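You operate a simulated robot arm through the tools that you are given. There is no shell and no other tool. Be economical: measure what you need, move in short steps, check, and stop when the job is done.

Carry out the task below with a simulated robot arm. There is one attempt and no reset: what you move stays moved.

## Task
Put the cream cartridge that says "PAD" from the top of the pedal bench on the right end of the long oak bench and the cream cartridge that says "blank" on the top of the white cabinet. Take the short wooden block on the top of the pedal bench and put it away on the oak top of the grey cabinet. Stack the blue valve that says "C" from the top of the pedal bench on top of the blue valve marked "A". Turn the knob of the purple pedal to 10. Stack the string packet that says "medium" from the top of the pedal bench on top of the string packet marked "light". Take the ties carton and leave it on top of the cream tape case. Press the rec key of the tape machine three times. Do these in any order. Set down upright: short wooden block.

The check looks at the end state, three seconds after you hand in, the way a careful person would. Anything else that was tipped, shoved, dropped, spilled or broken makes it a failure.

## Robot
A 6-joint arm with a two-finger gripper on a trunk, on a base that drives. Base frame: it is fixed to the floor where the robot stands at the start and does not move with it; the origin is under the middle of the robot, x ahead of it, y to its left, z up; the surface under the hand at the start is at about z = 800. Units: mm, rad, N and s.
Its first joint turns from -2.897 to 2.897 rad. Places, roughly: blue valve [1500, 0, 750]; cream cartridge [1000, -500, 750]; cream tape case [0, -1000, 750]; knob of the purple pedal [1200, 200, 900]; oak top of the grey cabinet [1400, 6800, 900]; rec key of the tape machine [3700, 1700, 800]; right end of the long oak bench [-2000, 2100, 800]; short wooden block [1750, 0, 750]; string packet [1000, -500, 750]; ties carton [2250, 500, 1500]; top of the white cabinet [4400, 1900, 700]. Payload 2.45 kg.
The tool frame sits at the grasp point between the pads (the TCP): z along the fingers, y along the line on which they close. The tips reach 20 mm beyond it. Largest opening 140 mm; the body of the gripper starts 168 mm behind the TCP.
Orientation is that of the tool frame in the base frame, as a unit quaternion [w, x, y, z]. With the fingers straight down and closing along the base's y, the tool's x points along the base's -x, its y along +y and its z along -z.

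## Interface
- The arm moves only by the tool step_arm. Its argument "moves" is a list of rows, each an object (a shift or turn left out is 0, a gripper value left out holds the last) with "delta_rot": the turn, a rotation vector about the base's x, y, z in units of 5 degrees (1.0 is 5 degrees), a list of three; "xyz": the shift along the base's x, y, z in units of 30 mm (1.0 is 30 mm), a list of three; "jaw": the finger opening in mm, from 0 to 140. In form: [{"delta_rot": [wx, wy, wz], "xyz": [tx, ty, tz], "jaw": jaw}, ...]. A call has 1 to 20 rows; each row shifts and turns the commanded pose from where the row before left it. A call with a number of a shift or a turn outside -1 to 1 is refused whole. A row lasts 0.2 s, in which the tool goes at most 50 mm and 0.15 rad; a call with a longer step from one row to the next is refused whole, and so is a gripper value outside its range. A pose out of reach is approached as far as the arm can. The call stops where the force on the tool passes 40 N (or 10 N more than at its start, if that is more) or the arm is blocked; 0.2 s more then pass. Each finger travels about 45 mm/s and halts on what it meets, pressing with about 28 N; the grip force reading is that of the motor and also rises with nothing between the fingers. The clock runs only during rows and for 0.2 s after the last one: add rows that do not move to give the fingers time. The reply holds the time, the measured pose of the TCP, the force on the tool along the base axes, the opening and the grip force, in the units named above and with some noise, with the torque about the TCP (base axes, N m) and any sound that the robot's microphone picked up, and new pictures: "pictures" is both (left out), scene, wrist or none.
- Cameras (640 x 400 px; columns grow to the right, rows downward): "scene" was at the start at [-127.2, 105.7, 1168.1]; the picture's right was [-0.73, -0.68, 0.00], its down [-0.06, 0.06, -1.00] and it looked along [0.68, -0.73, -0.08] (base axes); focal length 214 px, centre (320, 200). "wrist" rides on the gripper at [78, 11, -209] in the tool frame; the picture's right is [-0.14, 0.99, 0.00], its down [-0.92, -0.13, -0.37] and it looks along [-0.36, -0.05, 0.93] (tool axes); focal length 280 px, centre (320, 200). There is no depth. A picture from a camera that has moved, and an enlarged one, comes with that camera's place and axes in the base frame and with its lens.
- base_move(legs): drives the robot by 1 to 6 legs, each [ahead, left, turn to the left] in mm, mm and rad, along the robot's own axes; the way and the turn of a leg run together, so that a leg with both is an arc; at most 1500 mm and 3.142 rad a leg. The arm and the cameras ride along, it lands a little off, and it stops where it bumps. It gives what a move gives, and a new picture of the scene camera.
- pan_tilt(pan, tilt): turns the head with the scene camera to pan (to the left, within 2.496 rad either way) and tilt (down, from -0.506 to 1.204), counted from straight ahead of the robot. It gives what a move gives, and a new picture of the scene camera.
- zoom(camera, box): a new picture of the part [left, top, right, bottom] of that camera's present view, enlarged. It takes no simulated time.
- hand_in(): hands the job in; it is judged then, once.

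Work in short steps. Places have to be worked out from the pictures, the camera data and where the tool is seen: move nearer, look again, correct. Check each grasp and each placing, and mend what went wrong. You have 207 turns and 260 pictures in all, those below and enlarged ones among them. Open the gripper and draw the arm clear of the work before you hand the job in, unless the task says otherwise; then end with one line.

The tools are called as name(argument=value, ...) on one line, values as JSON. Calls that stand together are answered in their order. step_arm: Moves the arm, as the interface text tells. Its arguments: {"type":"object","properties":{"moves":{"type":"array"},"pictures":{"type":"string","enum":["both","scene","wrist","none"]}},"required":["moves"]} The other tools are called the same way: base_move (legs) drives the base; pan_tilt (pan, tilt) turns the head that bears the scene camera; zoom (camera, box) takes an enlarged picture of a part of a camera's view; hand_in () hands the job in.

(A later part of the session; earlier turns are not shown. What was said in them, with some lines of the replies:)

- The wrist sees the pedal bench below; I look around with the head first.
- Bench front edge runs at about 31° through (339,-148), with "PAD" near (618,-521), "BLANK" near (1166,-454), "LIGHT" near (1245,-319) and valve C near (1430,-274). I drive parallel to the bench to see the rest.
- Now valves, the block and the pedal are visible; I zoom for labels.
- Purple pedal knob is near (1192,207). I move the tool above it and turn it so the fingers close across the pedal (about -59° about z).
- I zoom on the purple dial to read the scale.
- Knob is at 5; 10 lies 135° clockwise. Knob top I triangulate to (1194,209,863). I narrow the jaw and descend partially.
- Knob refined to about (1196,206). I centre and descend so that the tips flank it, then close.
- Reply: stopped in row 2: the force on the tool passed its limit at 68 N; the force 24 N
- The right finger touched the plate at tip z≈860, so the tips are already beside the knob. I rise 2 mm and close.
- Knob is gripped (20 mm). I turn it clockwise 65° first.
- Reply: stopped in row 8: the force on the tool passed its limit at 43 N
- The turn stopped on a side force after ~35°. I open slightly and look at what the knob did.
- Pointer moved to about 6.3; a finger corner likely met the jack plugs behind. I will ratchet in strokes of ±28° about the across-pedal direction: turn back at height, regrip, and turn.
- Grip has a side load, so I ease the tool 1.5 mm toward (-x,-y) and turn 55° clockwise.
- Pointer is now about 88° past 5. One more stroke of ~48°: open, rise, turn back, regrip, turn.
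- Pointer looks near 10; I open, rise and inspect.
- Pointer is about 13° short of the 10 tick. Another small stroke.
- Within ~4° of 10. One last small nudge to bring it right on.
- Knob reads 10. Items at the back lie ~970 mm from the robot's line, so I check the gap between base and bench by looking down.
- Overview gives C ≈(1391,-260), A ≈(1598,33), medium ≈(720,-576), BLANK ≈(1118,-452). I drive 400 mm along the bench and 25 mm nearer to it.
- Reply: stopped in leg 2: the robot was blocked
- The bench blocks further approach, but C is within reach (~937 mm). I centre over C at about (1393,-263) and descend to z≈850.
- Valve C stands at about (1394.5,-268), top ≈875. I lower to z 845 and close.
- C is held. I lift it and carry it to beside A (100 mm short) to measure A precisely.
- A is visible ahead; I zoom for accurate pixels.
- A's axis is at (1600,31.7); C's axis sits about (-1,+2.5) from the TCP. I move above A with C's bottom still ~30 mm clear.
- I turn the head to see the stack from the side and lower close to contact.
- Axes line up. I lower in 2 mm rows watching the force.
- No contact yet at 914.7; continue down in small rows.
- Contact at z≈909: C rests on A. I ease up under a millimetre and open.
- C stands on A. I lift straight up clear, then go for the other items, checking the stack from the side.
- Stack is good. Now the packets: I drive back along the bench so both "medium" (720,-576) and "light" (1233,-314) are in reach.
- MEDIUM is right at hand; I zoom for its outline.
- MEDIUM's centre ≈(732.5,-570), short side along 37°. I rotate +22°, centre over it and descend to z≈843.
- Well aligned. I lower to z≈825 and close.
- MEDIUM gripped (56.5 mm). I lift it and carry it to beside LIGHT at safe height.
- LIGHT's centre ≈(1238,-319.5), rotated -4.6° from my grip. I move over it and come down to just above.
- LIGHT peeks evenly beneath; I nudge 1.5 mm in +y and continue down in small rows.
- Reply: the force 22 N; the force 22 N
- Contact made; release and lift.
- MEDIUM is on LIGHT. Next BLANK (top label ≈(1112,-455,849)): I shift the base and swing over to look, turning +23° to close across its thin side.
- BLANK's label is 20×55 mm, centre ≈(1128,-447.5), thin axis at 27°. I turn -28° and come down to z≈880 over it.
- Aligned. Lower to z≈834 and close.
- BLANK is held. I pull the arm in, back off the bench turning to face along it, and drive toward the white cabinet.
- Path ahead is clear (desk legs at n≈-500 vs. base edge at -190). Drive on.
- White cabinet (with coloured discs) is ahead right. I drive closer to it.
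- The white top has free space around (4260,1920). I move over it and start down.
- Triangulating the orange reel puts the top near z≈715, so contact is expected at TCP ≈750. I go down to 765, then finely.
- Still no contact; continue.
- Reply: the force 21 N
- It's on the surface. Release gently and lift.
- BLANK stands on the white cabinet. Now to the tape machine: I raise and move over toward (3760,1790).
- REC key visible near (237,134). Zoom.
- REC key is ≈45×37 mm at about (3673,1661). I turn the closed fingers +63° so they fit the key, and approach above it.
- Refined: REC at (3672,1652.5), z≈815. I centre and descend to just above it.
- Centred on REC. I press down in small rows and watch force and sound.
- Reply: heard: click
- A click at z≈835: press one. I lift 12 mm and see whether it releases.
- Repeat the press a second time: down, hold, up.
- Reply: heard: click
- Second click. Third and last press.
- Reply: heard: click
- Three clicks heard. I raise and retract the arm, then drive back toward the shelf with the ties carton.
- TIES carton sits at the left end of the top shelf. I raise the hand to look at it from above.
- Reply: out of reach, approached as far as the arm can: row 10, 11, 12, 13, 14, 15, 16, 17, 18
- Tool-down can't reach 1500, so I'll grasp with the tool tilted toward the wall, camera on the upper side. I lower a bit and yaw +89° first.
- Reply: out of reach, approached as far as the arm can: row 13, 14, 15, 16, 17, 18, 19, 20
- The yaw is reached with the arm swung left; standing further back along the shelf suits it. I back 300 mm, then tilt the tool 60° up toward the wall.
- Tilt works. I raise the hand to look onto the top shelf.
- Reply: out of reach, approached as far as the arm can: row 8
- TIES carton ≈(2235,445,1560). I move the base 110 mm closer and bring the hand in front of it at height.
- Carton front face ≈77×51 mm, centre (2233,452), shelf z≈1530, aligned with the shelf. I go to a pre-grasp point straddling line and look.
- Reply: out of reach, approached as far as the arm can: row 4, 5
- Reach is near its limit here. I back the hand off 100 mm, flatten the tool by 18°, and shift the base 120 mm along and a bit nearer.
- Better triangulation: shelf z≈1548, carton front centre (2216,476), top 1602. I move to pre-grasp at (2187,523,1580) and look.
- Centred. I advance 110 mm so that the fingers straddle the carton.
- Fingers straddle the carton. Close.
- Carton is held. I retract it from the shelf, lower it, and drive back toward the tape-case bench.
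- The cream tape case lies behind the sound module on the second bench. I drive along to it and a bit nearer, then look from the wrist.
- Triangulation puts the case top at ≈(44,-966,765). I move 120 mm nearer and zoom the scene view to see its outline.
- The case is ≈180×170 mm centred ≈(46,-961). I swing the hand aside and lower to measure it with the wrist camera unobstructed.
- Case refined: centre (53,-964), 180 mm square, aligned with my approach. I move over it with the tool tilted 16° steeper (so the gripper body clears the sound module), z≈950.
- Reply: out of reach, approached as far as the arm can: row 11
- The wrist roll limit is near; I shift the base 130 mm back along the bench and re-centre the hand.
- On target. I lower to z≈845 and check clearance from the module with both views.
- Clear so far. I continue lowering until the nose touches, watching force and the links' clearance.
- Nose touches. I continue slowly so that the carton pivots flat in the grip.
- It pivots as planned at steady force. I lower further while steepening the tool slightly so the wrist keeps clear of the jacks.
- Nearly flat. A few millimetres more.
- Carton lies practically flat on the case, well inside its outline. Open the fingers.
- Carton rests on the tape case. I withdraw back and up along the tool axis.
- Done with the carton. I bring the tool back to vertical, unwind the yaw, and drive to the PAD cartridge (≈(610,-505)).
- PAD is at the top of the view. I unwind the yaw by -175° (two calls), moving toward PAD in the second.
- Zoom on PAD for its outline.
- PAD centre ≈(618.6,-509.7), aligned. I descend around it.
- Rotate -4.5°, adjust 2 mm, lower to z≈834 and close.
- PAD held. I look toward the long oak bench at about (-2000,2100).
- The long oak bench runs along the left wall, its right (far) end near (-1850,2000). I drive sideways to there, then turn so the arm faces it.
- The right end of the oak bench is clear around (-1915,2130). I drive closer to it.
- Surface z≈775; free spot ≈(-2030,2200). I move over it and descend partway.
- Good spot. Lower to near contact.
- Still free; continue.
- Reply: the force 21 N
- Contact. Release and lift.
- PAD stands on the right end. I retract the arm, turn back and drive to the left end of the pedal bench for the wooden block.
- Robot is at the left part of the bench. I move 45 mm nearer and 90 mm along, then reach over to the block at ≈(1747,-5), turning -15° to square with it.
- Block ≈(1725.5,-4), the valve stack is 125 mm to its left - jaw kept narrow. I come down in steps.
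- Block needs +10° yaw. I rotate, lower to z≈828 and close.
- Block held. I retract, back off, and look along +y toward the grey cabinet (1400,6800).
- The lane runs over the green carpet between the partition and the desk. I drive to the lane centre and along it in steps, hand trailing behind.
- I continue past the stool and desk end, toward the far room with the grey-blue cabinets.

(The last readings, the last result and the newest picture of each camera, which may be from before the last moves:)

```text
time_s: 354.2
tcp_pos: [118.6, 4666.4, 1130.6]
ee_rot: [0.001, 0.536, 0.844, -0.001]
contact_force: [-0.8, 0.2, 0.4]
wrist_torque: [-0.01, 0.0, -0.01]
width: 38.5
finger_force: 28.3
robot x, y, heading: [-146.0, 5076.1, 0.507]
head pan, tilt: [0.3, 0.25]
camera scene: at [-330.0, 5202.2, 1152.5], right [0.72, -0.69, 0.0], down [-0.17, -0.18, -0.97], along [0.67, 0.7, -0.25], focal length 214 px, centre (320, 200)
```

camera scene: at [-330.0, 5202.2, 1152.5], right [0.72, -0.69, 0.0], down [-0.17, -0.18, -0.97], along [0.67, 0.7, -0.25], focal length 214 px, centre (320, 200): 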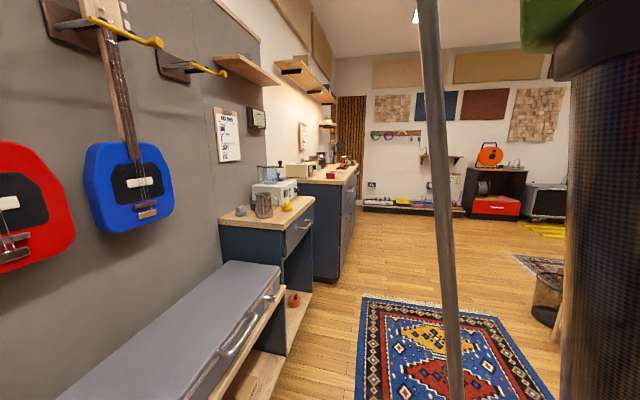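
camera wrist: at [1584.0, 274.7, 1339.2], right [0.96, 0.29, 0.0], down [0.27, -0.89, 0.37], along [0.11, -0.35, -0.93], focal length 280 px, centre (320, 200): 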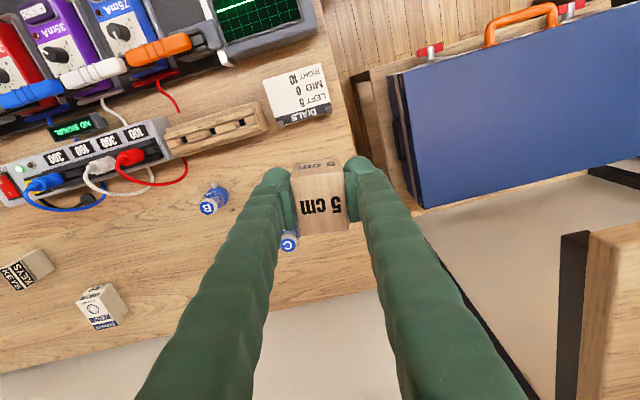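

The taller grey cabinet with the oak top spans t≈3590–4640 (front n≈4850, z≈900). I drive along to it and turn around so the arm faces it.

base_move(legs=[[1400, -80, 0], [0, 0, -3.1]])

pan_tilt(pan=-1.4, tilt=0.4)

```text
time_s: 368.6
tcp_pos: [894.2, 6088.5, 1129.8]
ee_rot: [0.0, 0.835, -0.55, 0.0]
contact_force: [0.2, 0.6, 0.3]
wrist_torque: [0.02, 0.01, 0.0]
width: 38.2
finger_force: 28.0
robot x, y, heading: [1141.8, 5671.7, -2.668]
head pan, tilt: [0.3, 0.25]
camera scene: at [1323.6, 5534.4, 1152.5], right [-0.7, 0.72, 0.0], down [0.18, 0.17, -0.97], along [-0.69, -0.68, -0.25], focal length 214 px, centre (320, 200)
```

scene: 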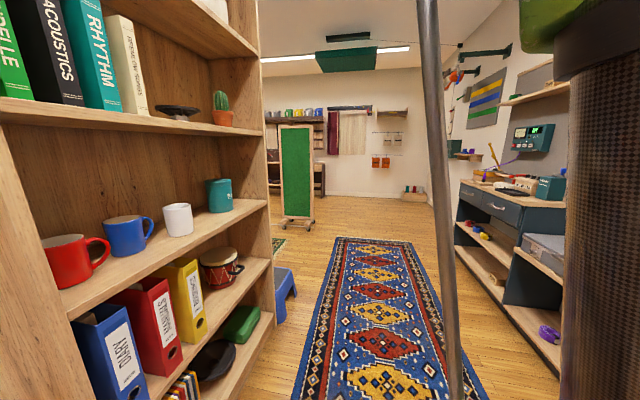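

```text
time_s: 370.3
tcp_pos: [893.6, 6088.4, 1129.9]
ee_rot: [-0.001, 0.835, -0.55, 0.001]
contact_force: [0.1, -0.1, -0.6]
wrist_torque: [0.01, 0.01, -0.02]
width: 38.9
finger_force: 27.9
robot x, y, heading: [1145.0, 5672.3, -2.671]
head pan, tilt: [-1.4, 0.4]
camera scene: at [1335.0, 5673.7, 1138.5], right [0.8, 0.6, 0.0], down [0.23, -0.31, -0.92], along [-0.55, 0.74, -0.39], focal length 214 px, centre (320, 200)
```

scene: 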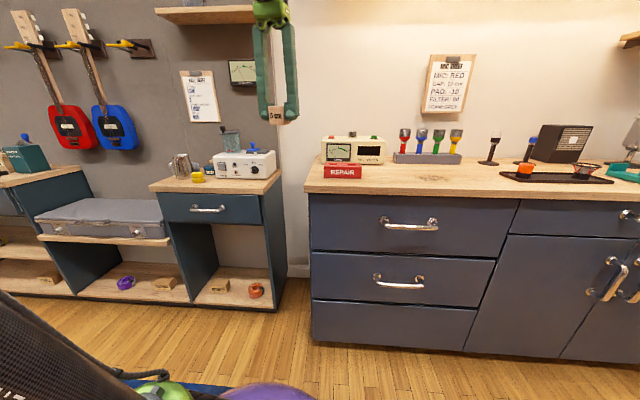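

The slate cabinet's oak top has free space around (1203,6520). I move over there at height and look down.

step_arm(moves=[{"xyz": [0.74, 1, 0]}, {"xyz": [0.74, 1, 0]}, {"xyz": [0.74, 1, 0]}, {"xyz": [0.74, 1, 0]}, {"xyz": [0.74, 1, 0]}, {"xyz": [0.74, 1, 0]}, {"xyz": [0.74, 1, 0]}, {"xyz": [0.74, 1, 0]}, {"xyz": [0.74, 1, 0]}, {"xyz": [0.74, 1, 0]}, {"xyz": [0.74, 1, 0]}, {"xyz": [0.74, 1, 0]}, {"xyz": [0.74, 1, 0]}, {"xyz": [0.74, 1, 0]}, {}], pictures="wrist")

```text
time_s: 373.5
tcp_pos: [1206.7, 6508.9, 1128.6]
ee_rot: [0.0, 0.836, -0.549, 0.001]
contact_force: [-0.2, 0.6, -0.5]
wrist_torque: [0.0, 0.01, 0.0]
width: 38.8
finger_force: 28.1
robot x, y, heading: [1148.8, 5673.2, -2.671]
head pan, tilt: [-1.4, 0.4]
camera wrist: at [1226.6, 6434.1, 1338.1], right [-0.96, -0.27, 0.0], down [-0.25, 0.9, 0.37], along [-0.1, 0.35, -0.93], focal length 280 px, centre (320, 200)
```

wrist: 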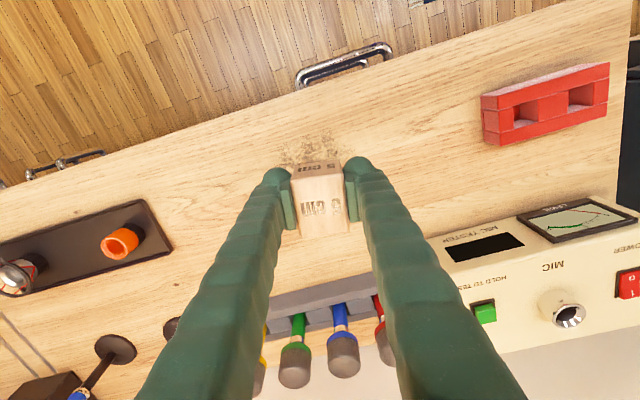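

Free spot directly below. I shift 20 mm inward and descend toward contact (expected TCP≈930).

step_arm(moves=[{"xyz": [-0.2, 0.6, -0.8]}, {"xyz": [0, 0, -1]}, {"xyz": [0, 0, -1]}, {"xyz": [0, 0, -1]}, {"xyz": [0, 0, -0.8]}, {"xyz": [0, 0, -0.5]}, {}], pictures="wrist")

```text
time_s: 375.1
tcp_pos: [1199.3, 6527.6, 975.9]
ee_rot: [0.0, 0.835, -0.55, 0.0]
contact_force: [-0.3, -0.9, -0.7]
wrist_torque: [0.01, 0.03, 0.0]
width: 38.6
finger_force: 28.1
robot x, y, heading: [1141.8, 5668.6, -2.672]
head pan, tilt: [-1.4, 0.4]
camera wrist: at [1220.7, 6452.5, 1186.4], right [-0.96, -0.27, 0.0], down [-0.25, 0.9, 0.37], along [-0.1, 0.35, -0.93], focal length 280 px, centre (320, 200)
```

wrist: 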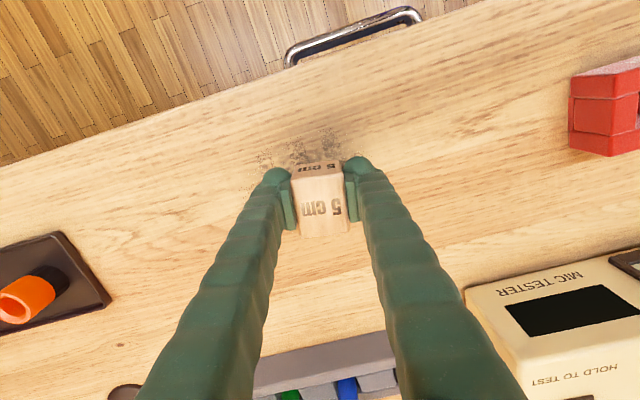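

Continue down finely.

step_arm(moves=[{"xyz": [0, 0, -0.4]}, {"xyz": [0, 0, -0.3]}, {"xyz": [0, 0, -0.3]}, {"xyz": [0, 0, -0.2]}, {}], pictures="none")

step_arm(moves=[{"xyz": [0, 0, -0.1]}, {"xyz": [0, 0, -0.1]}, {"xyz": [0, 0, -0.1]}, {}], pictures="none")

step_arm(moves=[{"xyz": [0, 0, -0.1]}, {"xyz": [0, 0, -0.1]}, {}], pictures="none")

```text
time_s: 376.3
tcp_pos: [1198.5, 6527.8, 939.3]
ee_rot: [0.0, 0.836, -0.549, 0.0]
contact_force: [0.0, -0.3, 0.4]
wrist_torque: [0.01, 0.0, -0.02]
width: 38.5
finger_force: 27.7
robot x, y, heading: [1139.8, 5667.5, -2.668]
head pan, tilt: [-1.4, 0.4]
```

```text
time_s: 377.3
tcp_pos: [1198.2, 6527.3, 932.0]
ee_rot: [-0.001, 0.835, -0.55, 0.0]
contact_force: [0.2, -0.2, -0.9]
wrist_torque: [0.02, -0.01, 0.01]
width: 38.8
finger_force: 28.2
robot x, y, heading: [1140.5, 5667.0, -2.67]
head pan, tilt: [-1.4, 0.4]
```

```text
time_s: 378.1
tcp_pos: [1198.3, 6525.7, 926.9]
ee_rot: [0.0, 0.836, -0.549, 0.0]
contact_force: [1.7, 0.8, 22.0]
wrist_torque: [0.03, -0.03, -0.05]
width: 38.4
finger_force: 27.5
robot x, y, heading: [1140.4, 5671.6, -2.671]
head pan, tilt: [-1.4, 0.4]
```

Contact at ≈928. Release and lift.

step_arm(moves=[{"xyz": [0, 0, 0.03]}, {"jaw": 50}, {}, {"jaw": 76}, {}, {"xyz": [0, 0, 0.6]}, {"xyz": [0, 0, 1]}, {"xyz": [0, 0, 1]}, {"xyz": [0, 0, 1]}, {"xyz": [0, 0, 1]}, {"xyz": [0, 0, 1]}, {"xyz": [0, 0, 1]}, {"xyz": [0, -1, 0.5]}, {"xyz": [0, -1, 0]}, {"xyz": [0, -1, 0]}, {"xyz": [0, -1, 0]}], pictures="both")

```text
time_s: 381.5
tcp_pos: [1198.3, 6407.7, 1138.4]
ee_rot: [0.0, 0.835, -0.55, 0.0]
contact_force: [0.1, 0.0, -1.0]
wrist_torque: [-0.04, -0.04, 0.01]
width: 75.9
finger_force: 0.0
robot x, y, heading: [1139.5, 5672.0, -2.67]
head pan, tilt: [-1.4, 0.4]
camera scene: at [1335.1, 5674.3, 1138.5], right [0.8, 0.6, 0.0], down [0.23, -0.31, -0.92], along [-0.55, 0.74, -0.39], focal length 214 px, centre (320, 200)
camera wrist: at [1219.4, 6331.9, 1348.4], right [-0.96, -0.27, 0.0], down [-0.25, 0.9, 0.37], along [-0.1, 0.35, -0.93], focal length 280 px, centre (320, 200)
```

scene: 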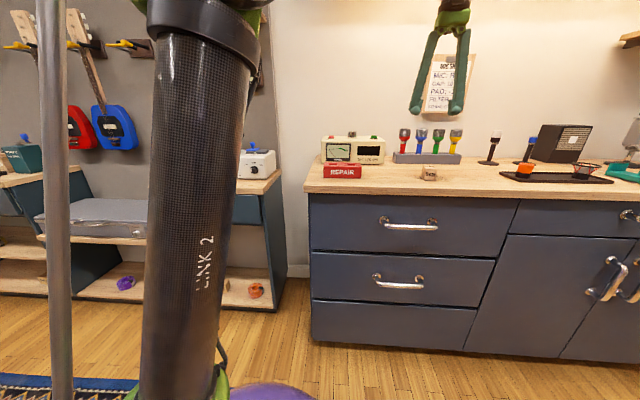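
wrist: 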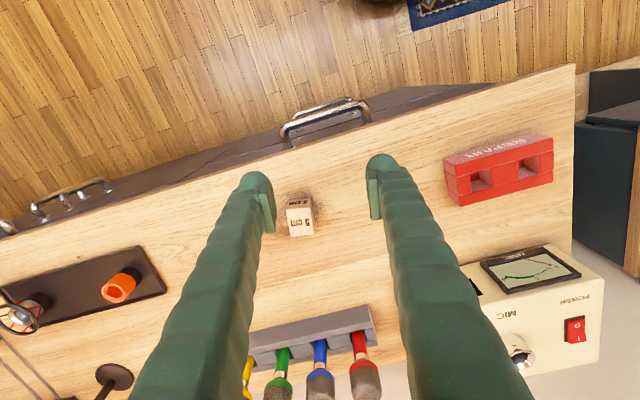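

All eight parts are placed and checked; the gripper is open and clear. I hand in.

hand_in()

```text
The job is handed in.
```

I finished every part of the task and handed the job in, with the gripper open and the arm clear. The knob sits on 10 to within about 2°, and the microphone picked up one click for each of the three rec-key presses.
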